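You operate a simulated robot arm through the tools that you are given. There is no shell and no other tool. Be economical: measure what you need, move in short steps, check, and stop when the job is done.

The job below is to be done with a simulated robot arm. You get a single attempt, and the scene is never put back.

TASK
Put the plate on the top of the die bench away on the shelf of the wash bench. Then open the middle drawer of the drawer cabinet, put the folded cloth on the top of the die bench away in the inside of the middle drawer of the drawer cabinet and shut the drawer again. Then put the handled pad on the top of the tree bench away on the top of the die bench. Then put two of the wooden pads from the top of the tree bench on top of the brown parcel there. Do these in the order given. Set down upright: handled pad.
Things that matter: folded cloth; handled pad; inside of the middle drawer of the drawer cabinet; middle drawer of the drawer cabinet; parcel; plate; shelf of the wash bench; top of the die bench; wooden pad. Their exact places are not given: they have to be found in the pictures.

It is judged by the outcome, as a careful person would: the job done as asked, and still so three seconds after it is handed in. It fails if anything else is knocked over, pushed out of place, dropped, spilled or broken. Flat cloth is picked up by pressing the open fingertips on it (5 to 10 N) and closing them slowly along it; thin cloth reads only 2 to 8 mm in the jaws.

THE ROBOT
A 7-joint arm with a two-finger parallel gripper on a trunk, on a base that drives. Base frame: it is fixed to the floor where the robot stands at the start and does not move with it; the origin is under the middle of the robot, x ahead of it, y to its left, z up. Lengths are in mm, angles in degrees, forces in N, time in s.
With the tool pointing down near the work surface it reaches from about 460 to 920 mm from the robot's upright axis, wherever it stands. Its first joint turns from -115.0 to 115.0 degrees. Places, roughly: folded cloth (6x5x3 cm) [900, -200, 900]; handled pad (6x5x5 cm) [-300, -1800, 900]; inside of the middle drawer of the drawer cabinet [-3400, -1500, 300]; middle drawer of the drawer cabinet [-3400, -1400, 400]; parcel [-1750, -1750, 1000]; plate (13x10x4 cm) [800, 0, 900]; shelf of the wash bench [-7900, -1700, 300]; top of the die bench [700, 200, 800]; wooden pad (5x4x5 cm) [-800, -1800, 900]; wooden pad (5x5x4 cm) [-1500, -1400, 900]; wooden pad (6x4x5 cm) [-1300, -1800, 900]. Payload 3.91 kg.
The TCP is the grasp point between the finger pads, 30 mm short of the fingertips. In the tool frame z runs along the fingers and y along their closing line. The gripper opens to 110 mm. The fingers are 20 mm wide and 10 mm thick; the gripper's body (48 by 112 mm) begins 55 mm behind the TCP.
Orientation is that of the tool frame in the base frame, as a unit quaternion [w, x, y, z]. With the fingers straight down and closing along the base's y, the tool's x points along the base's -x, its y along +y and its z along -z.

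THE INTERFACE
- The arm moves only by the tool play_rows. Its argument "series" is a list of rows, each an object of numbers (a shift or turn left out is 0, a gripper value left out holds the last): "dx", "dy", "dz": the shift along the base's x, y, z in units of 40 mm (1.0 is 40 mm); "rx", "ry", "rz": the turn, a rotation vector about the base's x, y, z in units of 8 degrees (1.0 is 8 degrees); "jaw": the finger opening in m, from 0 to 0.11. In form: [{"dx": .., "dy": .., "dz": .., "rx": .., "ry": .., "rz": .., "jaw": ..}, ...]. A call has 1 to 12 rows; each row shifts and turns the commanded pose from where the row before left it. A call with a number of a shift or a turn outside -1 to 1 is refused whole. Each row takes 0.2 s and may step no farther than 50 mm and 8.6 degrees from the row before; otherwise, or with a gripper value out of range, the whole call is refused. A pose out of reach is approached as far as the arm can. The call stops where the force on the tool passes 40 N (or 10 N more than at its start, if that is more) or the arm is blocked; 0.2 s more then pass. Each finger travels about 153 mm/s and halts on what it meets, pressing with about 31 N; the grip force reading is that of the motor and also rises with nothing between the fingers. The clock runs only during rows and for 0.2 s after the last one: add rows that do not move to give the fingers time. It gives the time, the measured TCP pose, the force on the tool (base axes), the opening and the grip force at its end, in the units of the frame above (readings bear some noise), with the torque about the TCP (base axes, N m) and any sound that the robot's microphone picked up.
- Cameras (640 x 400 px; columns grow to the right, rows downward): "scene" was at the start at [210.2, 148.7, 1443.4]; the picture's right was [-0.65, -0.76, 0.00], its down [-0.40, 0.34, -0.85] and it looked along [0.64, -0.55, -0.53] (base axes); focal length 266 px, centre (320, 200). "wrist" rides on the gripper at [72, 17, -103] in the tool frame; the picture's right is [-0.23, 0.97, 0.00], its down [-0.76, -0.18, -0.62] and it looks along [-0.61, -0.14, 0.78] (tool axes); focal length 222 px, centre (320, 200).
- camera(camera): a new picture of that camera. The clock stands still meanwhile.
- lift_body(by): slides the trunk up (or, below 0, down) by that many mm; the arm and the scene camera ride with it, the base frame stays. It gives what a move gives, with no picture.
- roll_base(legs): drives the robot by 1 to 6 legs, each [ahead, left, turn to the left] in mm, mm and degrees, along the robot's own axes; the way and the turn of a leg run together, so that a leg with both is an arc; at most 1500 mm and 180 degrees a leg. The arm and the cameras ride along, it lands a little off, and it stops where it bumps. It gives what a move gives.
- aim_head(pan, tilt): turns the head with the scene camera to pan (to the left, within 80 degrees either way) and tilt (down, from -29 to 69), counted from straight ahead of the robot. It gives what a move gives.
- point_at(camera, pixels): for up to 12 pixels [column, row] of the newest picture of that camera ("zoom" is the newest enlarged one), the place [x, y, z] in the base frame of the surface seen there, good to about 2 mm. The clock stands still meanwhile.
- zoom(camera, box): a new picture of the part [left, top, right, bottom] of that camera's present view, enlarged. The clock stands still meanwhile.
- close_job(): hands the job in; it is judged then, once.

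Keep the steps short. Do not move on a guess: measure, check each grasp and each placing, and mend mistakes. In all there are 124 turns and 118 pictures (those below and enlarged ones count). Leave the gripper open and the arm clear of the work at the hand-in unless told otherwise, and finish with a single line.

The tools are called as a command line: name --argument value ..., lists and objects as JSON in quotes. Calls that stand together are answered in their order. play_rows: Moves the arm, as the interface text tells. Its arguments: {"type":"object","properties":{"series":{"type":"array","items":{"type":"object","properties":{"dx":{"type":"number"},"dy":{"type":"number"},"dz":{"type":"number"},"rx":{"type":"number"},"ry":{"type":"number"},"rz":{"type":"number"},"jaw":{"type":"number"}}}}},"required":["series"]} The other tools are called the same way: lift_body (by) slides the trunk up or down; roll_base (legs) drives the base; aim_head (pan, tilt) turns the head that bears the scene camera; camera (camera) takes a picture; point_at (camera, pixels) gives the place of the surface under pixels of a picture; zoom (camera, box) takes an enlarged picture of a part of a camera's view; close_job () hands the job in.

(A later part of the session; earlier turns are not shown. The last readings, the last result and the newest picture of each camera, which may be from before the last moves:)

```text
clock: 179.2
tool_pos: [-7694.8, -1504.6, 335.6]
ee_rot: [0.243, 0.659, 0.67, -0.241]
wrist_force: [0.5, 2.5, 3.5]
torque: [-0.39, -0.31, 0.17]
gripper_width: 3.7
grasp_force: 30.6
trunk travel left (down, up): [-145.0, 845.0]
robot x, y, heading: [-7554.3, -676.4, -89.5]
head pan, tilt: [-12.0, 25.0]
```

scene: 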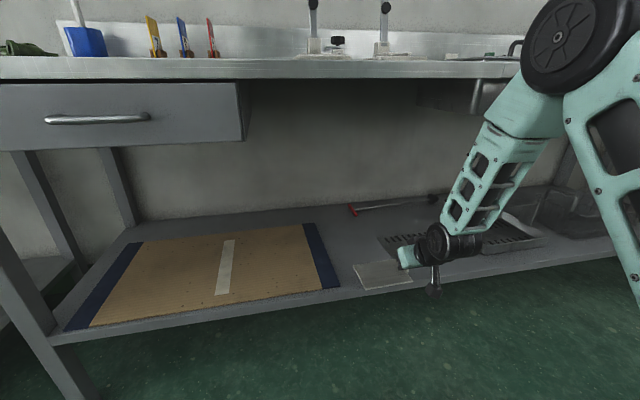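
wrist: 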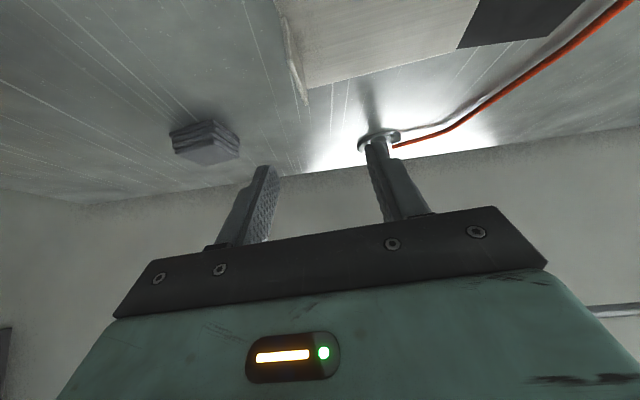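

Contact. I'll open slightly and rise.

play_rows --series '[{"jaw": 0.01}, {"jaw": 0.024}, {}, {}]'

play_rows --series '[{"dz": 0.2}, {"dz": 0.4}, {"dz": 0.6}, {"dz": 0.5, "dy": 0.5}, {"dy": 1}, {"dy": 1}, {"dy": 1}, {"dy": 1}, {"dy": 0.5}, {}]'

camera --camera "scene"

zoom --camera "scene" --box '[320, 190, 500, 310]'

```text
clock: 180.2
tool_pos: [-7693.1, -1503.6, 333.8]
ee_rot: [0.242, 0.66, 0.669, -0.241]
wrist_force: [-0.1, -0.3, 0.5]
torque: [-0.03, 0.0, -0.02]
gripper_width: 24.0
grasp_force: 0.0
trunk travel left (down, up): [-145.0, 845.0]
robot x, y, heading: [-7554.8, -683.2, -89.7]
head pan, tilt: [-12.0, 25.0]
```

```text
clock: 182.4
tool_pos: [-7694.5, -1314.2, 402.3]
ee_rot: [0.242, 0.66, 0.67, -0.24]
wrist_force: [-0.8, -0.4, -1.0]
torque: [0.01, 0.0, 0.0]
gripper_width: 24.2
grasp_force: 0.1
out of reach, approached as far as the arm can: row 9
trunk travel left (down, up): [-145.0, 845.0]
robot x, y, heading: [-7556.9, -679.7, -89.2]
head pan, tilt: [-12.0, 25.0]
```

```text
85 pictures are left
```

scene: 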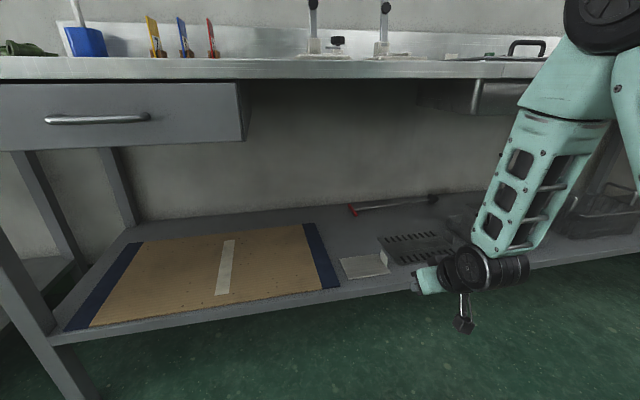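

```text
3.33 times, centred on (410, 250) of scene
```

zoom: 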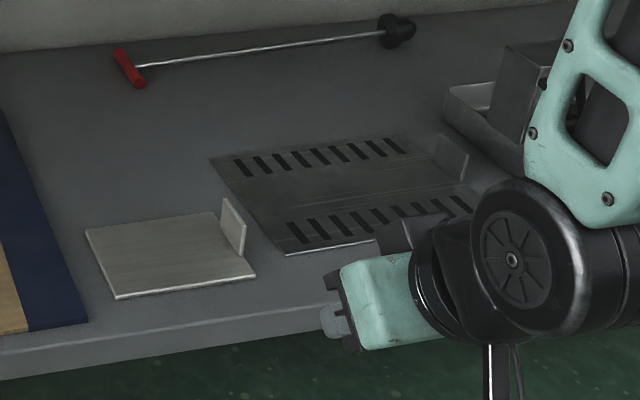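

The plate sits safely on the shelf. I'll back off, raise the trunk and drive sideways to the drawer cabinet.

roll_base --legs '[[-220, 0, 0]]'

lift_body --by 400

roll_base --legs '[[0, 1400, 0], [0, 1400, 0], [0, 1200, 0]]'

aim_head --pan 15 --tilt 30

camera --camera "scene"

```text
clock: 184.1
tool_pos: [-7693.3, -1100.5, 402.6]
ee_rot: [0.242, 0.658, 0.671, -0.24]
wrist_force: [-0.2, 1.0, 0.3]
torque: [0.0, 0.0, 0.05]
gripper_width: 23.8
grasp_force: 0.0
trunk travel left (down, up): [-145.0, 845.0]
robot x, y, heading: [-7555.6, -464.4, -89.4]
head pan, tilt: [-12.0, 25.0]
```

```text
clock: 187.9
tool_pos: [-7692.7, -1100.1, 801.5]
ee_rot: [0.243, 0.658, 0.671, -0.24]
wrist_force: [-0.7, -0.6, 0.4]
torque: [0.02, -0.02, -0.02]
gripper_width: 24.0
grasp_force: 0.1
trunk travel left (down, up): [-545.0, 445.0]
robot x, y, heading: [-7556.4, -467.4, -89.3]
head pan, tilt: [-12.0, 25.0]
```

```text
clock: 207.0
tool_pos: [-3703.7, -989.2, 801.4]
ee_rot: [0.248, 0.642, 0.687, -0.234]
wrist_force: [-0.2, -0.7, -0.8]
torque: [0.01, 0.0, -0.05]
gripper_width: 23.9
grasp_force: 0.0
trunk travel left (down, up): [-545.0, 445.0]
robot x, y, heading: [-3600.7, -348.9, -86.8]
head pan, tilt: [-12.0, 25.0]
```

```text
clock: 207.9
tool_pos: [-3703.4, -988.7, 802.1]
ee_rot: [0.249, 0.642, 0.687, -0.234]
wrist_force: [0.6, 0.7, 0.2]
torque: [0.04, 0.03, 0.0]
gripper_width: 24.0
grasp_force: 0.1
trunk travel left (down, up): [-545.0, 445.0]
robot x, y, heading: [-3598.6, -351.0, -86.5]
head pan, tilt: [15.0, 30.0]
```

```text
83 pictures are left
```

scene: 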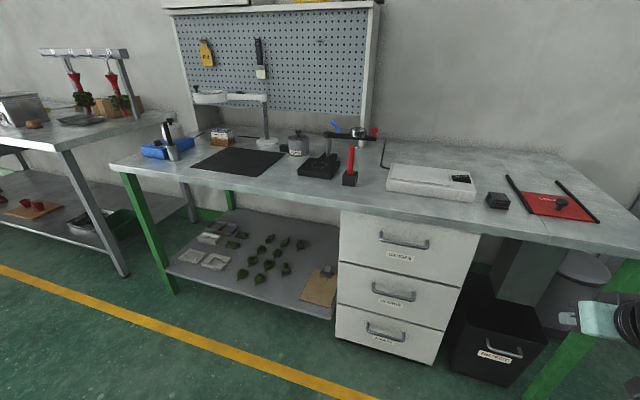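

The cabinet stands ahead-left. I'll enlarge its middle drawer and measure it.

zoom --camera "scene" --box '[325, 200, 485, 370]'

```text
2.35 times, centred on (405, 285) of scene
```

zoom: 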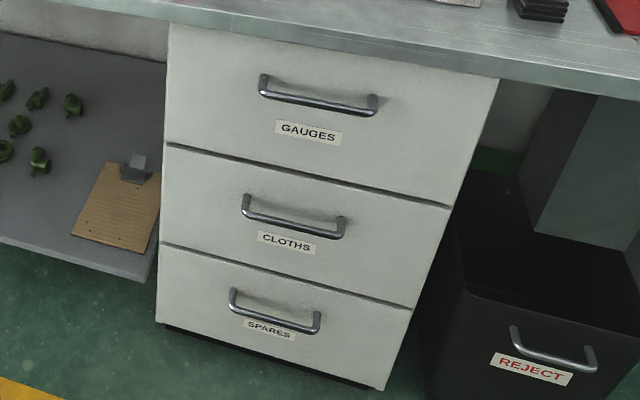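

point_at --camera "zoom" --pixels '[[245, 212], [295, 226], [340, 236], [246, 200], [343, 222], [290, 215], [220, 190], [300, 260], [430, 240], [168, 160], [200, 30], [490, 85]]'

```text
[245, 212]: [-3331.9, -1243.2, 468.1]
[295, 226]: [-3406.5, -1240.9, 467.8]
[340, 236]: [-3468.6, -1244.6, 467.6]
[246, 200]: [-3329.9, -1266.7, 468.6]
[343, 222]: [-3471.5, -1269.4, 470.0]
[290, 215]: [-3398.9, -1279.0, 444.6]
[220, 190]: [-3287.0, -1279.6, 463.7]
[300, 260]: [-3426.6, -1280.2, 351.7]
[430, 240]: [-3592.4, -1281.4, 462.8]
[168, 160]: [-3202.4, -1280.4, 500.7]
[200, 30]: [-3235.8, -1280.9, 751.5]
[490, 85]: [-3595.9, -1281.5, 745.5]
```

Handle: bar x −3330 to −3470, y≈−1247, z≈463, face y −1280. I'll grip it with the tool nearly horizontal and the fingers above and below the bar. First I'll align the base.

roll_base --legs '[[0, 290, -3.5]]'

play_rows --series '[{"ry": -0.643, "rz": -0.766}, {"ry": -0.643, "rz": -0.766}, {"ry": -0.643, "rz": -0.766}, {"ry": -0.643, "rz": -0.766}, {"ry": -0.643, "rz": -0.766}, {"ry": -0.643, "rz": -0.766}, {"ry": -0.643, "rz": -0.766}, {"ry": -0.643, "rz": -0.766}, {"ry": -0.643, "rz": -0.766}, {"ry": -0.643, "rz": -0.766}, {"ry": -0.643, "rz": -0.766}, {"ry": -0.16, "rz": -0.19}]'

```text
clock: 209.9
tool_pos: [-3455.9, -972.8, 801.5]
ee_rot: [0.241, 0.664, 0.665, -0.243]
wrist_force: [0.6, 0.0, -0.5]
torque: [0.04, 0.0, 0.01]
gripper_width: 24.0
grasp_force: 0.0
trunk travel left (down, up): [-545.0, 445.0]
robot x, y, heading: [-3313.5, -342.0, -89.9]
head pan, tilt: [15.0, 30.0]
```

```text
clock: 212.5
tool_pos: [-3456.1, -973.5, 801.6]
ee_rot: [0.342, 0.94, 0.001, 0.0]
wrist_force: [-0.1, 0.0, 0.2]
torque: [0.03, 0.02, -0.02]
gripper_width: 23.5
grasp_force: 0.1
trunk travel left (down, up): [-545.0, 445.0]
robot x, y, heading: [-3312.2, -340.2, -90.2]
head pan, tilt: [15.0, 30.0]
```

Exact. Now I pitch to 70° and centre on x −3400, jaws open 60 mm.

play_rows --series '[{"rx": -0.94, "dx": 0.35, "jaw": 0.06}, {"rx": -0.94, "dx": 0.35}, {"rx": -0.94, "dx": 0.35}, {"rx": -0.93, "dx": 0.35}, {}]'

lift_body --by -330

aim_head --pan 0 --tilt 35

camera --camera "scene"

```text
clock: 213.7
tool_pos: [-3399.4, -1013.7, 795.7]
ee_rot: [0.574, 0.819, 0.002, 0.0]
wrist_force: [0.1, -0.2, 0.1]
torque: [0.01, -0.02, 0.04]
gripper_width: 60.2
grasp_force: 0.1
out of reach, approached as far as the arm can: row 1, 2, 3
trunk travel left (down, up): [-545.0, 445.0]
robot x, y, heading: [-3313.8, -341.1, -90.1]
head pan, tilt: [15.0, 30.0]
```

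```text
clock: 216.9
tool_pos: [-3400.3, -1012.6, 464.8]
ee_rot: [0.573, 0.82, 0.001, -0.001]
wrist_force: [0.3, 0.5, 0.5]
torque: [0.02, 0.0, -0.05]
gripper_width: 60.1
grasp_force: 0.1
trunk travel left (down, up): [-215.0, 775.0]
robot x, y, heading: [-3312.8, -342.3, -90.4]
head pan, tilt: [15.0, 30.0]
```

```text
clock: 217.7
tool_pos: [-3398.6, -1012.9, 464.5]
ee_rot: [0.573, 0.819, 0.001, -0.001]
wrist_force: [-0.5, 0.5, 0.1]
torque: [-0.05, -0.01, -0.02]
gripper_width: 60.4
grasp_force: 0.2
trunk travel left (down, up): [-215.0, 775.0]
robot x, y, heading: [-3313.2, -340.4, -90.2]
head pan, tilt: [0.0, 35.0]
```

```text
81 pictures are left
```

scene: 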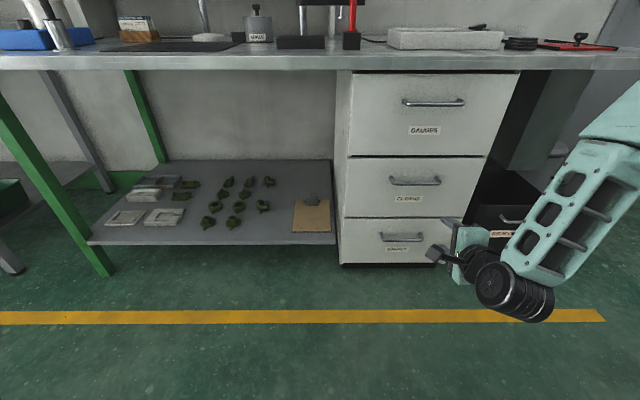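

Now I move forward toward the handle with a 36 mm opening, stopping short to check.

play_rows --series '[{"dy": -1, "jaw": 0.036}, {"dy": -1}, {"dy": -1}, {"dy": -0.9}, {"dz": 0.05}, {}]'

zoom --camera "scene" --box '[360, 140, 560, 280]'

camera --camera "wrist"

```text
clock: 219.1
tool_pos: [-3397.4, -1169.6, 467.6]
ee_rot: [0.573, 0.82, 0.002, -0.001]
wrist_force: [0.4, 0.4, -0.3]
torque: [0.0, 0.0, 0.02]
gripper_width: 36.0
grasp_force: 0.1
trunk travel left (down, up): [-215.0, 775.0]
robot x, y, heading: [-3313.2, -342.9, -90.4]
head pan, tilt: [0.0, 35.0]
```

```text
2.86 times, centred on (460, 210) of scene
```

zoom: 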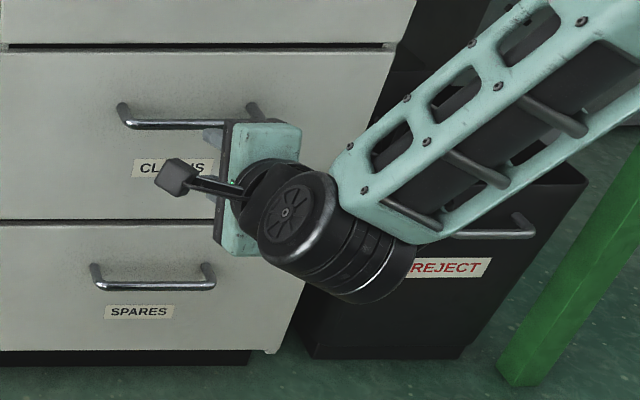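

```text
79 pictures are left
```

wrist: 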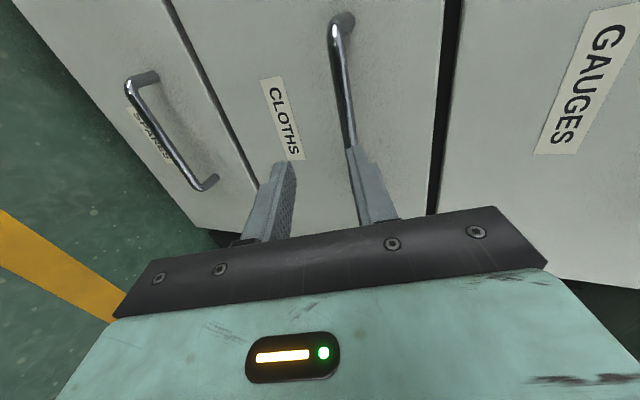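

I'll measure the bar from the wrist view.

point_at --camera "wrist" --pixels '[[339, 70], [346, 110], [350, 130], [334, 80], [352, 110], [285, 180], [368, 180]]'

```text
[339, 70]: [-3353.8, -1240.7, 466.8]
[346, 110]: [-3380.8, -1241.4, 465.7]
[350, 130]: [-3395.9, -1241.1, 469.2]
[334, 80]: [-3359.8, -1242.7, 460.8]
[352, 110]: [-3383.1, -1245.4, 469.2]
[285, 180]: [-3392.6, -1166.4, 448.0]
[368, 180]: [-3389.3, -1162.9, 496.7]
```

The bar centre is about (y −1246, z 465), so alignment is good. I'll advance 66 mm and close.

play_rows --series '[{"dy": -0.6, "dz": 0.02}, {"dy": -0.6}, {"dy": -0.3}, {"dy": -0.15}, {}, {"jaw": 0.015}, {"jaw": 0.0}, {}, {}]'

camera --camera "wrist"

```text
clock: 221.1
tool_pos: [-3398.9, -1235.3, 468.0]
ee_rot: [0.573, 0.819, 0.002, -0.002]
wrist_force: [0.6, 0.2, 7.8]
torque: [-0.09, -0.15, -0.16]
gripper_width: 11.8
grasp_force: 45.4
trunk travel left (down, up): [-215.0, 775.0]
robot x, y, heading: [-3315.8, -341.6, -90.3]
head pan, tilt: [0.0, 35.0]
```

```text
78 pictures are left
```

wrist: 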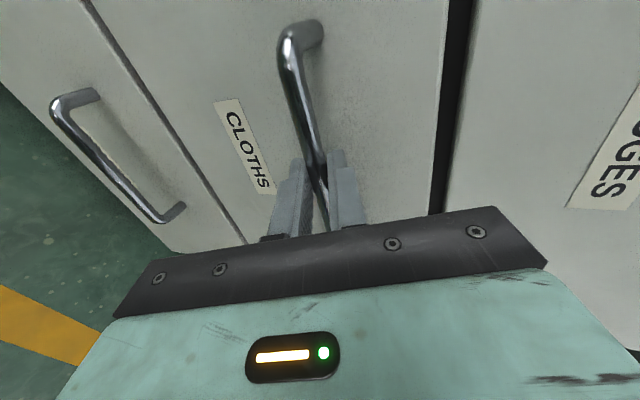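

Handle gripped. I'll pull slowly.

play_rows --series '[{"dy": 0.2}, {"dy": 0.4}, {"dy": 0.5}, {"dy": 0.5}, {"dy": 0.5}, {"dy": 0.5}, {"dy": 0.5}, {"dy": 0.5}, {"dy": 0.5}, {"dy": 0.4}, {"dy": 0.3}, {}]'

camera --camera "scene"

```text
clock: 223.7
tool_pos: [-3400.0, -1041.3, 468.2]
ee_rot: [0.576, 0.817, 0.002, -0.001]
wrist_force: [-3.0, -1.2, 39.1]
torque: [-0.46, -0.35, 0.31]
gripper_width: 12.0
grasp_force: 45.1
trunk travel left (down, up): [-215.0, 775.0]
robot x, y, heading: [-3312.7, -339.0, -90.4]
head pan, tilt: [0.0, 35.0]
```

```text
77 pictures are left
```

scene: 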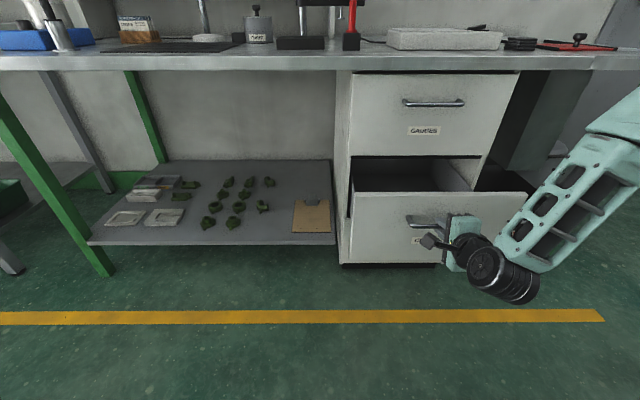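

The drawer is open about 193 mm, which is enough. I'll release the handle and back the base off.

play_rows --series '[{"jaw": 0.02}, {"jaw": 0.04}, {}, {}]'

roll_base --legs '[[-150, 0, 0]]'

lift_body --by 400

aim_head --pan 0 --tilt 50

camera --camera "scene"

```text
clock: 224.7
tool_pos: [-3400.0, -1042.8, 465.6]
ee_rot: [0.572, 0.82, 0.002, -0.001]
wrist_force: [-0.2, 0.3, 0.7]
torque: [0.01, 0.01, 0.0]
gripper_width: 39.6
grasp_force: 0.1
trunk travel left (down, up): [-215.0, 775.0]
robot x, y, heading: [-3311.2, -340.2, -90.3]
head pan, tilt: [0.0, 35.0]
```

```text
clock: 226.1
tool_pos: [-3396.6, -892.7, 466.0]
ee_rot: [0.573, 0.82, 0.003, 0.0]
wrist_force: [0.2, -0.1, -0.2]
torque: [0.01, 0.01, 0.01]
gripper_width: 39.7
grasp_force: 0.0
trunk travel left (down, up): [-215.0, 775.0]
robot x, y, heading: [-3313.6, -190.9, -90.1]
head pan, tilt: [0.0, 35.0]
```

```text
clock: 229.9
tool_pos: [-3397.3, -893.4, 866.6]
ee_rot: [0.573, 0.82, 0.003, 0.001]
wrist_force: [-0.1, 0.1, 0.3]
torque: [-0.03, -0.02, 0.03]
gripper_width: 39.7
grasp_force: 0.1
trunk travel left (down, up): [-615.0, 375.0]
robot x, y, heading: [-3313.3, -189.0, -90.1]
head pan, tilt: [0.0, 35.0]
```

```text
clock: 230.7
tool_pos: [-3396.4, -892.8, 866.4]
ee_rot: [0.573, 0.82, 0.003, -0.001]
wrist_force: [-0.5, -0.6, 0.8]
torque: [-0.03, 0.0, 0.0]
gripper_width: 39.9
grasp_force: 0.0
trunk travel left (down, up): [-615.0, 375.0]
robot x, y, heading: [-3310.2, -186.7, -90.3]
head pan, tilt: [0.0, 50.0]
```

```text
76 pictures are left
```

scene: 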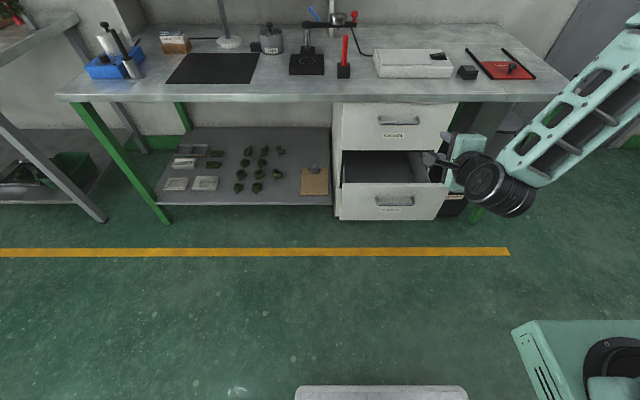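

Now I measure the open drawer's interior and its front edge.

zoom --camera "scene" --box '[320, 130, 480, 230]'

point_at --camera "scene" --pixels '[[380, 165], [360, 178], [400, 175], [390, 183], [345, 188], [440, 188], [395, 200], [390, 95], [395, 215]]'

```text
4.00 times, centred on (400, 180) of scene
```

zoom: 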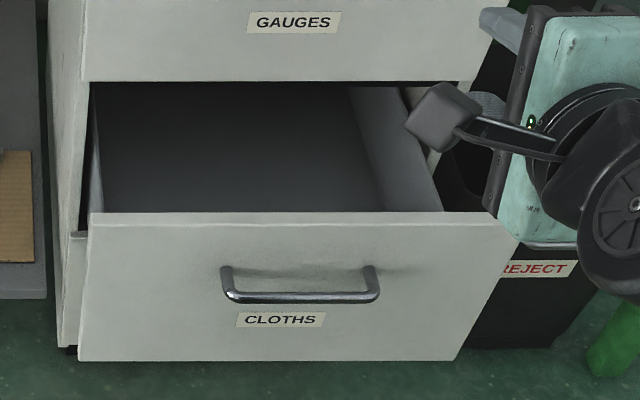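

```text
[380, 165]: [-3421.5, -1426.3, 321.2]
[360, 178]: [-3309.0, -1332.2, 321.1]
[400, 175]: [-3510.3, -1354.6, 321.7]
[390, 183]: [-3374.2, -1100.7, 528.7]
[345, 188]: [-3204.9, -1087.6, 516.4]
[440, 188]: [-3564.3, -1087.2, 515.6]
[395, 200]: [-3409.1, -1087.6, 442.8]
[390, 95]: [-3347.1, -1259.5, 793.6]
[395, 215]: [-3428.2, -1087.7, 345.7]
```

Opening it about 80 mm farther will make placing easier. I'll re-grip the handle and pull more.

lift_body --by -400

play_rows --series '[{"dy": -0.9, "dz": 0.05}, {"dy": -0.9}, {"dy": -0.9}, {"dy": -0.6}, {"dy": -0.35}, {}, {"jaw": 0.02}, {"jaw": 0.0}, {}, {}]'

camera --camera "wrist"

```text
clock: 234.5
tool_pos: [-3397.5, -892.9, 466.6]
ee_rot: [0.572, 0.82, 0.003, 0.001]
wrist_force: [0.5, 1.0, 0.8]
torque: [0.01, -0.01, 0.01]
gripper_width: 39.8
grasp_force: 0.1
trunk travel left (down, up): [-215.0, 775.0]
robot x, y, heading: [-3311.1, -190.1, -90.4]
head pan, tilt: [0.0, 50.0]
```

```text
clock: 236.7
tool_pos: [-3397.9, -1038.8, 470.8]
ee_rot: [0.574, 0.819, 0.003, -0.001]
wrist_force: [0.3, -0.4, 11.7]
torque: [-0.18, -0.23, -0.3]
gripper_width: 11.6
grasp_force: 45.1
trunk travel left (down, up): [-215.0, 775.0]
robot x, y, heading: [-3308.3, -186.7, -89.9]
head pan, tilt: [0.0, 50.0]
```

```text
74 pictures are left
```

wrist: 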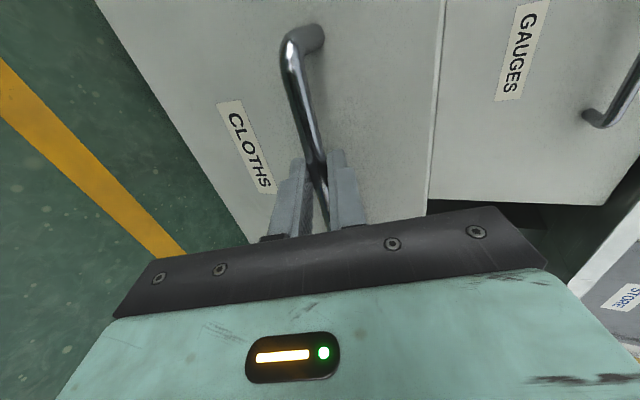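

play_rows --series '[{"dy": 0.1, "dz": 0.06}, {"dy": 0.2}, {"dy": 0.35}, {"dy": 0.35}, {"dy": 0.35}, {"dy": 0.35}, {"dy": 0.3}, {"dy": 0.2}, {}]'

```text
clock: 238.7
tool_pos: [-3398.2, -950.1, 470.8]
ee_rot: [0.573, 0.82, 0.004, 0.002]
wrist_force: [10.5, 0.7, -13.3]
torque: [0.19, -0.09, -0.68]
gripper_width: 11.7
grasp_force: 44.8
trunk travel left (down, up): [-215.0, 775.0]
robot x, y, heading: [-3313.2, -193.5, -90.3]
head pan, tilt: [0.0, 50.0]
```

Drawer now open about 280 mm. I'll release, back off and raise.

play_rows --series '[{"jaw": 0.02}, {"jaw": 0.04}, {}, {}]'

roll_base --legs '[[-150, 0, 0]]'

lift_body --by 400

play_rows --series '[{"rx": 0.9722, "dz": 0.5}, {"rx": 0.9722, "dz": 0.5}, {"rx": 0.9722, "dz": 0.5}, {"rx": 0.9722, "dz": 0.5}, {"rx": 0.9722, "dz": 0.5}, {"rx": 0.9722, "dz": 0.5}, {"rx": 0.9722, "dz": 0.5}, {"rx": 0.9722, "dz": 0.5}, {"rx": 0.9722, "dz": 0.5}, {}]'

play_rows --series '[{"rz": 0.94}, {"rz": 0.94}, {"rz": 0.94}, {"rz": 0.94}, {"rz": 0.94}, {"rz": 0.94}, {"rz": 0.94}, {"rz": 0.94}, {"rz": 0.94}, {"rz": 0.94}, {"rz": 0.94}, {"rz": 0.91}]'

camera --camera "scene"

```text
clock: 239.7
tool_pos: [-3399.5, -950.6, 470.9]
ee_rot: [0.573, 0.819, 0.003, 0.0]
wrist_force: [-0.1, 0.7, -0.8]
torque: [-0.06, -0.02, -0.02]
gripper_width: 39.7
grasp_force: 0.0
trunk travel left (down, up): [-215.0, 775.0]
robot x, y, heading: [-3314.3, -195.2, -90.3]
head pan, tilt: [0.0, 50.0]
```

```text
clock: 241.1
tool_pos: [-3399.0, -798.9, 471.0]
ee_rot: [0.573, 0.82, 0.004, 0.001]
wrist_force: [0.1, -0.2, -0.2]
torque: [0.0, 0.02, 0.0]
gripper_width: 40.1
grasp_force: 0.0
trunk travel left (down, up): [-215.0, 775.0]
robot x, y, heading: [-3313.5, -39.4, -89.9]
head pan, tilt: [0.0, 50.0]
```

```text
clock: 244.9
tool_pos: [-3398.6, -798.4, 871.5]
ee_rot: [0.573, 0.82, 0.004, 0.0]
wrist_force: [0.5, 0.4, -0.8]
torque: [-0.02, 0.02, -0.03]
gripper_width: 40.0
grasp_force: 0.1
trunk travel left (down, up): [-615.0, 375.0]
robot x, y, heading: [-3314.0, -42.0, -89.8]
head pan, tilt: [0.0, 50.0]
```

```text
clock: 247.1
tool_pos: [-3404.2, -794.1, 1019.2]
ee_rot: [-0.001, 1.0, 0.003, 0.002]
wrist_force: [1.1, -1.3, 0.4]
torque: [0.0, 0.0, 0.02]
gripper_width: 39.9
grasp_force: 0.1
out of reach, approached as far as the arm can: row 5
trunk travel left (down, up): [-615.0, 375.0]
robot x, y, heading: [-3312.4, -40.4, -90.3]
head pan, tilt: [0.0, 50.0]
```

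```text
clock: 249.7
tool_pos: [-3402.1, -794.8, 1018.8]
ee_rot: [-0.002, 0.704, 0.71, 0.001]
wrist_force: [0.5, 0.7, 0.7]
torque: [0.01, -0.02, 0.01]
gripper_width: 40.0
grasp_force: 0.1
trunk travel left (down, up): [-615.0, 375.0]
robot x, y, heading: [-3312.7, -39.8, -89.9]
head pan, tilt: [0.0, 50.0]
```

```text
73 pictures are left
```

scene: 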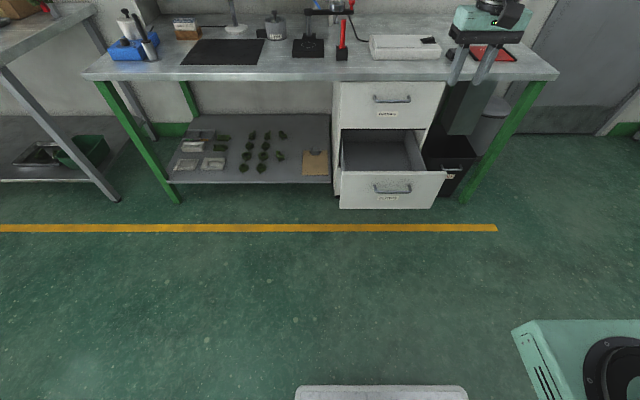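

Now to the die bench for the cloth.

lift_body --by 130

roll_base --legs '[[0, 0, 90], [1300, -430, 0], [1400, 0, 0]]'

```text
clock: 251.3
tool_pos: [-3404.8, -794.0, 1148.0]
ee_rot: [-0.003, 0.705, 0.709, 0.002]
wrist_force: [-0.4, 0.2, -0.8]
torque: [0.0, -0.01, 0.0]
gripper_width: 39.7
grasp_force: 0.0
trunk travel left (down, up): [-745.0, 245.0]
robot x, y, heading: [-3314.0, -39.0, -89.6]
head pan, tilt: [0.0, 50.0]
```

```text
clock: 268.9
tool_pos: [221.7, -474.3, 1149.8]
ee_rot: [-0.003, -0.013, 1.0, -0.001]
wrist_force: [0.3, -0.1, -0.2]
torque: [0.0, 0.03, -0.01]
gripper_width: 40.3
grasp_force: 0.0
trunk travel left (down, up): [-745.0, 245.0]
robot x, y, heading: [-539.1, -397.5, 0.9]
head pan, tilt: [0.0, 50.0]
```

roll_base --legs '[[310, 270, -0.9], [290, 0, 0]]'

aim_head --pan 0 --tilt 35

camera --camera "scene"

camera --camera "wrist"

```text
clock: 273.0
tool_pos: [824.3, -219.6, 1148.7]
ee_rot: [-0.003, 0.001, 1.0, -0.001]
wrist_force: [0.4, 0.4, -0.4]
torque: [-0.02, -0.02, 0.03]
gripper_width: 39.9
grasp_force: 0.0
trunk travel left (down, up): [-745.0, 245.0]
robot x, y, heading: [69.6, -124.4, -0.5]
head pan, tilt: [0.0, 50.0]
```

```text
clock: 273.8
tool_pos: [824.9, -220.0, 1148.1]
ee_rot: [-0.002, 0.001, 1.0, -0.001]
wrist_force: [-0.3, 0.3, -0.4]
torque: [0.07, 0.03, -0.01]
gripper_width: 39.9
grasp_force: 0.1
trunk travel left (down, up): [-745.0, 245.0]
robot x, y, heading: [72.4, -124.2, -0.5]
head pan, tilt: [0.0, 35.0]
```

```text
72 pictures are left
```

scene: 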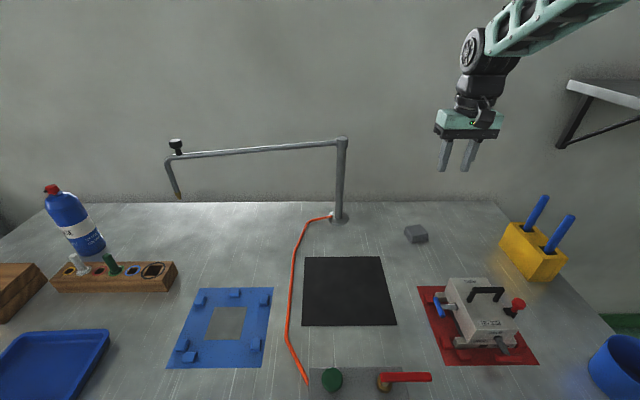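

```text
71 pictures are left
```

wrist: 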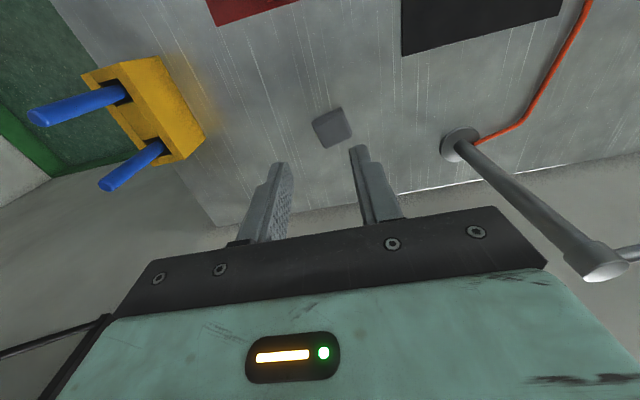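

zoom --camera "scene" --box '[390, 210, 440, 260]'

```text
8.00 times, centred on (415, 235) of scene
```

zoom: 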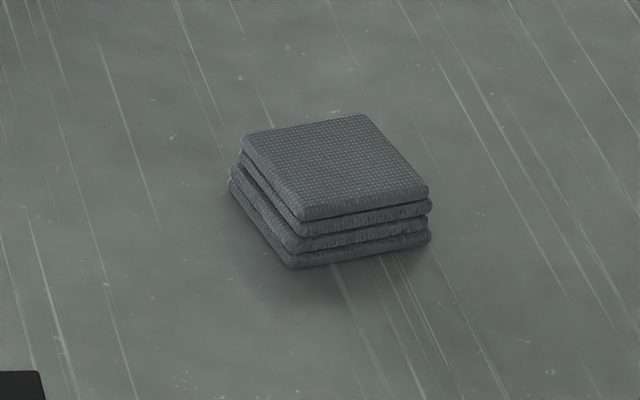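

point_at --camera "zoom" --pixels '[[250, 138], [366, 118], [424, 190], [305, 215], [335, 165], [298, 262], [425, 238]]'

```text
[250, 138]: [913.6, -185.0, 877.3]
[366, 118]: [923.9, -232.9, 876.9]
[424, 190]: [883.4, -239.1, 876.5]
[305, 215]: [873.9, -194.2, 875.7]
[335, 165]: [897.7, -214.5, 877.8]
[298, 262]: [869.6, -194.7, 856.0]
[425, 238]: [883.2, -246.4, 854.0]
```

Cloth centre is (897,−213), top z 877, turned about 12.5°. I'll turn, open to 85 mm and descend.

play_rows --series '[{"dx": 0.6, "dy": 0.05, "rz": 0.8, "jaw": 0.085}, {"dx": 0.6, "dy": 0.05, "rz": 0.76}, {"dx": 0.6, "dy": 0.05}, {"dz": -1}, {"dz": -1}, {"dz": -1}, {"dz": -1}, {"dz": -1}, {}]'

camera --camera "wrist"

```text
clock: 275.8
tool_pos: [899.7, -215.4, 947.6]
ee_rot: [-0.003, -0.107, 0.994, -0.001]
wrist_force: [0.0, 1.1, 0.0]
torque: [-0.03, 0.02, 0.01]
gripper_width: 85.0
grasp_force: 0.1
trunk travel left (down, up): [-745.0, 245.0]
robot x, y, heading: [71.1, -125.9, -0.4]
head pan, tilt: [0.0, 35.0]
```

```text
69 pictures are left
```

wrist: 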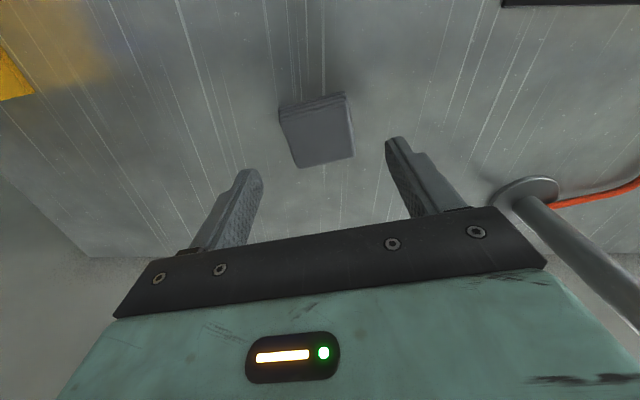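

Aligned. I'll descend 63 mm and close slowly.

play_rows --series '[{"dz": -0.7, "dx": -0.06, "dy": 0.04}, {"dz": -0.5}, {"dz": -0.37}, {}, {"jaw": 0.07}, {"jaw": 0.06}, {"jaw": 0.05}, {"jaw": 0.045}, {"jaw": 0.04}, {}, {}]'

zoom --camera "scene" --box '[370, 170, 490, 270]'

```text
clock: 278.2
tool_pos: [896.1, -212.1, 886.6]
ee_rot: [-0.002, -0.107, 0.994, -0.002]
wrist_force: [-0.5, 0.2, 0.3]
torque: [-0.04, -0.02, 0.0]
gripper_width: 58.8
grasp_force: 31.0
trunk travel left (down, up): [-745.0, 245.0]
robot x, y, heading: [70.2, -126.2, -0.5]
head pan, tilt: [0.0, 35.0]
```

```text
4.00 times, centred on (430, 220) of scene
```

zoom: 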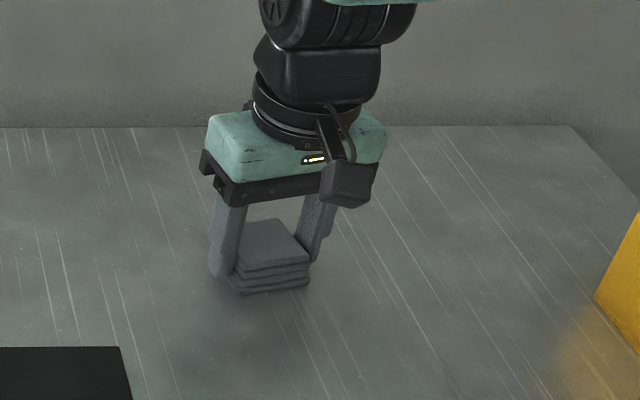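

Gripped at 58.8 mm. I'll lift gently.

play_rows --series '[{"dz": 0.15}, {"dz": 0.3}, {"dz": 0.5}, {"dz": 0.7}, {"dz": 0.8}, {"dz": 0.8}, {"dz": 0.8}, {"dz": 0.8}, {"dz": 0.6}, {"dz": 0.3}, {}]'

play_rows --series '[{"dx": -0.3}, {"dx": -0.5, "rz": -0.3}, {"dx": -0.5, "rz": -0.4}, {"dx": -0.5, "rz": -0.4}, {"dx": -0.5, "rz": -0.4}, {"dx": -0.5}, {"dx": -0.5}, {"dx": -0.3}, {}]'

zoom --camera "wrist" --box '[160, 60, 480, 260]'

```text
clock: 280.6
tool_pos: [895.6, -213.8, 1116.0]
ee_rot: [-0.002, -0.108, 0.994, -0.001]
wrist_force: [-0.3, 0.1, -0.2]
torque: [0.01, 0.01, 0.01]
gripper_width: 58.5
grasp_force: 30.8
trunk travel left (down, up): [-745.0, 245.0]
robot x, y, heading: [74.8, -122.7, -0.2]
head pan, tilt: [0.0, 35.0]
```

```text
clock: 282.6
tool_pos: [748.9, -212.8, 1114.0]
ee_rot: [-0.002, -0.003, 1.0, -0.001]
wrist_force: [-0.6, 0.1, -0.1]
torque: [0.0, 0.02, 0.01]
gripper_width: 58.5
grasp_force: 30.7
trunk travel left (down, up): [-745.0, 245.0]
robot x, y, heading: [72.0, -124.8, -0.4]
head pan, tilt: [0.0, 35.0]
```

```text
2.00 times, centred on (320, 160) of wrist
```

zoom: 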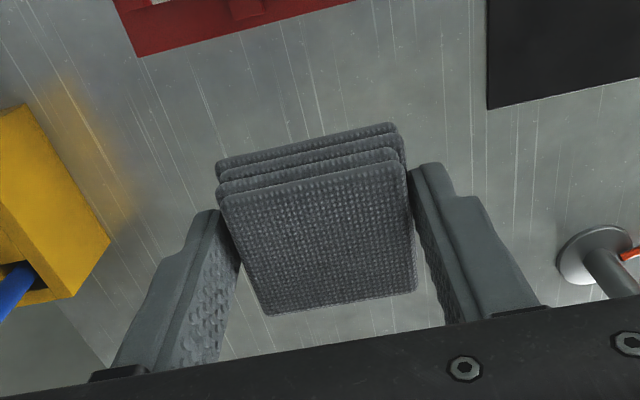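

Cloth is held. Drive back to the drawer.

roll_base --legs '[[-380, 0, 0], [0, -330, 0], [0, 0, -90], [0, 0, -90]]'

roll_base --legs '[[1450, 0, 0], [1450, 0, 0]]'

```text
clock: 294.5
tool_pos: [-986.9, -317.1, 1113.9]
ee_rot: [-0.001, 1.0, -0.026, 0.003]
wrist_force: [-0.2, 0.2, -1.0]
torque: [0.01, 0.0, 0.03]
gripper_width: 58.9
grasp_force: 31.0
trunk travel left (down, up): [-745.0, 245.0]
robot x, y, heading: [-315.9, -444.1, 176.1]
head pan, tilt: [0.0, 35.0]
```

```text
clock: 308.4
tool_pos: [-3862.9, -145.7, 1114.8]
ee_rot: [0.0, 1.0, -0.018, 0.003]
wrist_force: [-0.6, 0.0, 0.1]
torque: [-0.02, 0.02, 0.0]
gripper_width: 58.5
grasp_force: 30.8
trunk travel left (down, up): [-745.0, 245.0]
robot x, y, heading: [-3189.3, -266.7, 177.2]
head pan, tilt: [0.0, 35.0]
```

roll_base --legs '[[0, 0, 93], [30, -120, 0]]'

aim_head --pan 0 --tilt 45

camera --camera "scene"

```text
clock: 313.6
tool_pos: [-3401.1, -972.4, 1114.8]
ee_rot: [-0.003, 0.704, 0.71, 0.001]
wrist_force: [-0.3, -0.2, -1.2]
torque: [0.04, -0.03, -0.01]
gripper_width: 58.7
grasp_force: 31.1
trunk travel left (down, up): [-745.0, 245.0]
robot x, y, heading: [-3311.8, -295.2, -90.5]
head pan, tilt: [0.0, 35.0]
```

```text
clock: 314.4
tool_pos: [-3399.8, -972.2, 1114.7]
ee_rot: [-0.003, 0.705, 0.71, 0.001]
wrist_force: [0.1, -0.1, -0.8]
torque: [-0.02, -0.01, 0.0]
gripper_width: 58.6
grasp_force: 30.9
trunk travel left (down, up): [-745.0, 245.0]
robot x, y, heading: [-3309.4, -296.0, -90.4]
head pan, tilt: [0.0, 45.0]
```

```text
66 pictures are left
```

scene: 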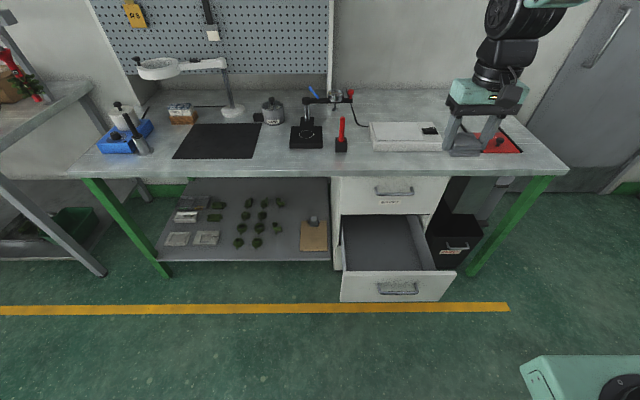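

Tool is centred in x with the drawer. I'll drive 195 mm ahead so the cloth is over the drawer's inside, then lower.

roll_base --legs '[[195, 0, 0.4]]'

lift_body --by -400

camera --camera "scene"

```text
clock: 315.9
tool_pos: [-3393.4, -1169.7, 1114.4]
ee_rot: [-0.003, 0.7, 0.714, 0.001]
wrist_force: [0.1, 0.0, 0.0]
torque: [-0.02, 0.02, -0.01]
gripper_width: 58.6
grasp_force: 30.8
trunk travel left (down, up): [-745.0, 245.0]
robot x, y, heading: [-3311.7, -487.4, -89.5]
head pan, tilt: [0.0, 45.0]
```

```text
clock: 319.8
tool_pos: [-3393.2, -1169.0, 714.6]
ee_rot: [-0.002, 0.7, 0.714, 0.001]
wrist_force: [0.5, 0.2, 0.0]
torque: [0.0, -0.01, 0.0]
gripper_width: 58.7
grasp_force: 31.3
trunk travel left (down, up): [-345.0, 645.0]
robot x, y, heading: [-3307.5, -491.0, -89.3]
head pan, tilt: [0.0, 45.0]
```

```text
65 pictures are left
```

scene: 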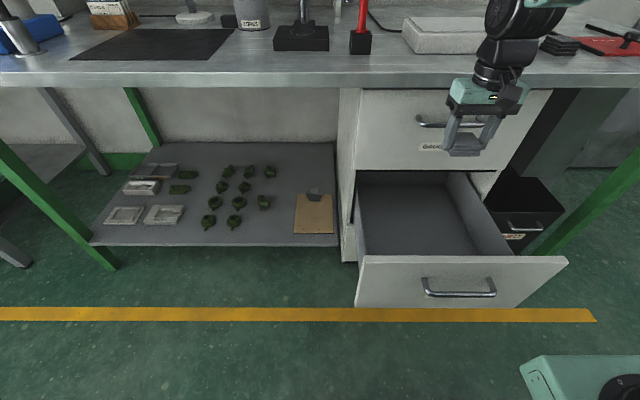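

point_at --camera "scene" --pixels '[[500, 25], [520, 15], [500, 60], [440, 260], [420, 215], [460, 285]]'

lift_body --by -290

camera --camera "scene"

```text
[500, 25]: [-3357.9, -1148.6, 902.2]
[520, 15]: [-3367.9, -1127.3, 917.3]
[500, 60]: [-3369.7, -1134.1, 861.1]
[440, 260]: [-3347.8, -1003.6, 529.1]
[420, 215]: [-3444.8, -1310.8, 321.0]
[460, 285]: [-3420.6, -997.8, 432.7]
```

```text
clock: 322.7
tool_pos: [-3393.0, -1169.5, 424.3]
ee_rot: [-0.002, 0.7, 0.714, 0.001]
wrist_force: [-0.3, 0.2, -1.2]
torque: [0.01, 0.0, 0.0]
gripper_width: 58.8
grasp_force: 30.9
trunk travel left (down, up): [-55.0, 935.0]
robot x, y, heading: [-3312.2, -489.2, -89.8]
head pan, tilt: [0.0, 45.0]
```

```text
64 pictures are left
```

scene: 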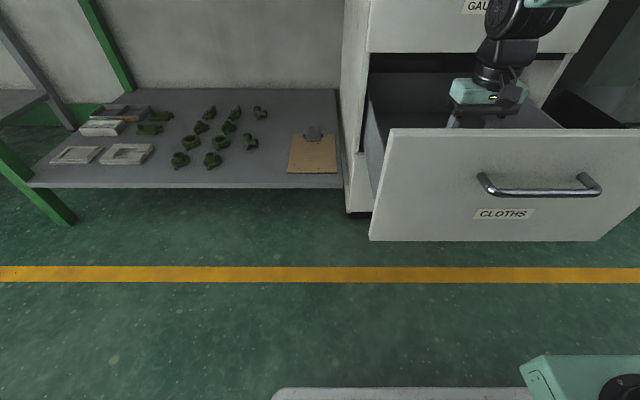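

I'll lower the arm to the drawer's floor (cloth bottom ≈ TCP−36, floor 321).

play_rows --series '[{"dz": -0.4}, {"dz": -0.5}, {"dz": -0.4}, {"dz": -0.2}, {"dz": -0.1}, {"dz": -0.05}, {}]'

camera --camera "wrist"

```text
clock: 324.3
tool_pos: [-3393.1, -1168.3, 358.5]
ee_rot: [-0.003, 0.701, 0.714, 0.002]
wrist_force: [-0.2, 0.1, -0.4]
torque: [0.04, -0.01, 0.0]
gripper_width: 58.6
grasp_force: 30.5
trunk travel left (down, up): [-55.0, 935.0]
robot x, y, heading: [-3315.1, -492.0, -89.8]
head pan, tilt: [0.0, 45.0]
```

```text
63 pictures are left
```

wrist: 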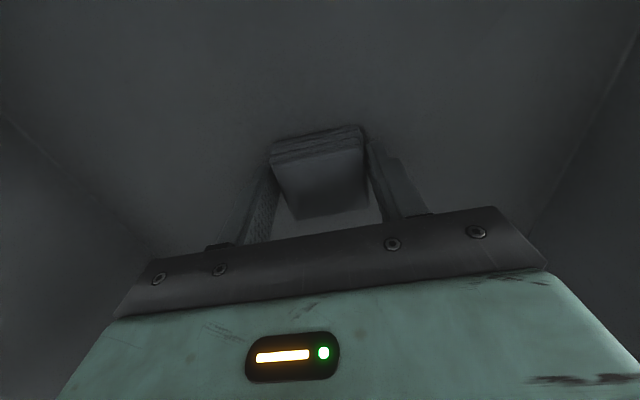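

play_rows --series '[{"dz": -0.05}, {"dz": -0.04}, {"dz": -0.03}, {}]'

```text
clock: 325.3
tool_pos: [-3392.2, -1170.5, 355.5]
ee_rot: [-0.001, 0.701, 0.713, 0.0]
wrist_force: [3.8, -0.6, 37.1]
torque: [-0.03, -0.15, -0.01]
gripper_width: 59.1
grasp_force: 31.0
trunk travel left (down, up): [-55.0, 935.0]
robot x, y, heading: [-3307.6, -486.7, -89.5]
head pan, tilt: [0.0, 45.0]
```

On the floor. I'll release, rise and look in.

play_rows --series '[{"dz": 0.04}, {"jaw": 0.065}, {"jaw": 0.08}, {}, {"dz": 0.5}, {"dz": 1}, {"dz": 1}, {}]'

camera --camera "wrist"

lift_body --by 400

camera --camera "scene"

```text
clock: 327.1
tool_pos: [-3393.2, -1168.6, 453.3]
ee_rot: [-0.003, 0.7, 0.714, 0.001]
wrist_force: [0.2, 0.5, 1.1]
torque: [-0.04, -0.01, -0.02]
gripper_width: 79.7
grasp_force: 0.2
trunk travel left (down, up): [-55.0, 935.0]
robot x, y, heading: [-3312.0, -490.2, -89.7]
head pan, tilt: [0.0, 45.0]
```

```text
62 pictures are left
```

wrist: 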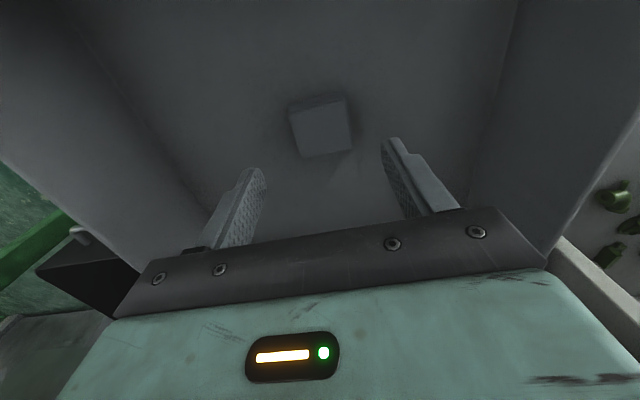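

```text
clock: 330.9
tool_pos: [-3391.5, -1168.4, 852.7]
ee_rot: [-0.003, 0.7, 0.714, 0.001]
wrist_force: [-0.6, 0.0, 0.4]
torque: [-0.01, 0.03, 0.0]
gripper_width: 80.0
grasp_force: 0.0
trunk travel left (down, up): [-455.0, 535.0]
robot x, y, heading: [-3310.6, -489.6, -89.9]
head pan, tilt: [0.0, 45.0]
```

```text
61 pictures are left
```

scene: 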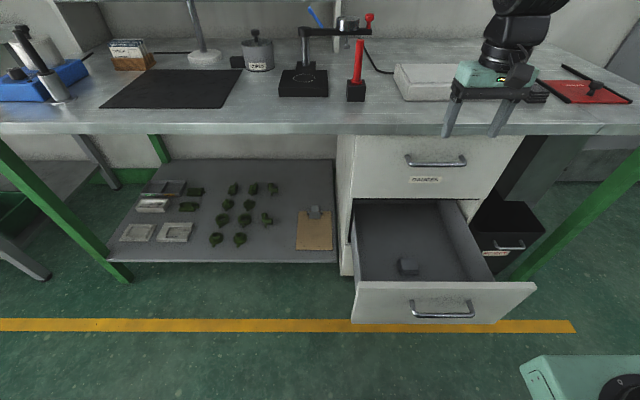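

The cloth lies in the drawer. I'll back off, tilt the closed fingers 40° forward and push the drawer front above its handle.

roll_base --legs '[[-330, 0, 0]]'

play_rows --series '[{"rx": -1, "jaw": 0.0}, {"rx": -1}, {"rx": -1}, {"rx": -1}, {"rx": -1}, {}]'

lift_body --by -335

camera --camera "scene"

```text
clock: 333.1
tool_pos: [-3391.9, -836.0, 852.6]
ee_rot: [-0.003, 0.699, 0.715, 0.001]
wrist_force: [0.0, -0.2, 0.2]
torque: [0.01, 0.01, -0.01]
gripper_width: 79.6
grasp_force: 0.1
trunk travel left (down, up): [-455.0, 535.0]
robot x, y, heading: [-3315.1, -159.1, -89.4]
head pan, tilt: [0.0, 45.0]
```

```text
clock: 334.5
tool_pos: [-3393.0, -836.7, 852.2]
ee_rot: [0.237, 0.658, 0.672, -0.244]
wrist_force: [-0.7, -0.6, 0.0]
torque: [0.04, 0.04, 0.02]
gripper_width: 0.0
grasp_force: 31.2
trunk travel left (down, up): [-455.0, 535.0]
robot x, y, heading: [-3312.3, -157.7, -89.5]
head pan, tilt: [0.0, 45.0]
```

```text
clock: 337.8
tool_pos: [-3393.5, -836.4, 516.8]
ee_rot: [0.237, 0.658, 0.672, -0.243]
wrist_force: [0.5, 0.0, 0.4]
torque: [-0.04, 0.01, 0.02]
gripper_width: 0.2
grasp_force: 31.2
trunk travel left (down, up): [-120.0, 870.0]
robot x, y, heading: [-3313.4, -158.3, -89.6]
head pan, tilt: [0.0, 45.0]
```

```text
60 pictures are left
```

scene: 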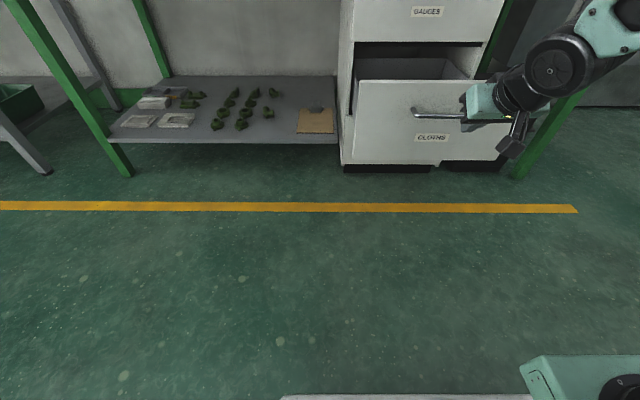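

roll_base --legs '[[125, 0, 0]]'

roll_base --legs '[[200, 0, 0]]'

camera --camera "scene"

```text
clock: 339.1
tool_pos: [-3390.6, -962.1, 517.9]
ee_rot: [0.238, 0.657, 0.673, -0.244]
wrist_force: [0.0, -0.3, 1.0]
torque: [-0.01, 0.0, 0.0]
gripper_width: 0.0
grasp_force: 31.0
trunk travel left (down, up): [-120.0, 870.0]
robot x, y, heading: [-3311.3, -282.1, -89.3]
head pan, tilt: [0.0, 45.0]
```

```text
clock: 340.6
tool_pos: [-3384.2, -1154.6, 518.2]
ee_rot: [0.237, 0.657, 0.673, -0.243]
wrist_force: [-0.2, -0.5, 0.3]
torque: [-0.02, 0.01, -0.01]
gripper_width: 0.0
grasp_force: 30.9
trunk travel left (down, up): [-120.0, 870.0]
robot x, y, heading: [-3313.8, -479.9, -89.4]
head pan, tilt: [0.0, 45.0]
```

```text
59 pictures are left
```

scene: 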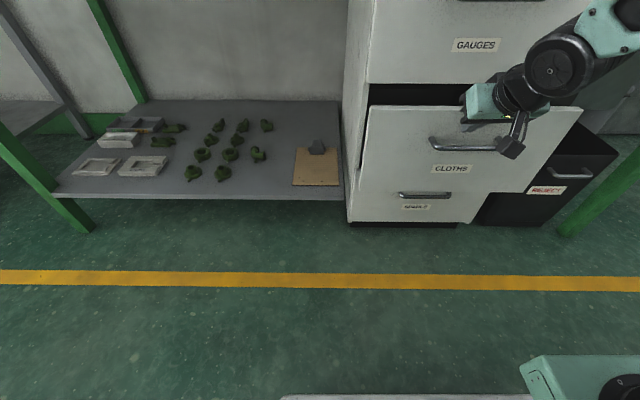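

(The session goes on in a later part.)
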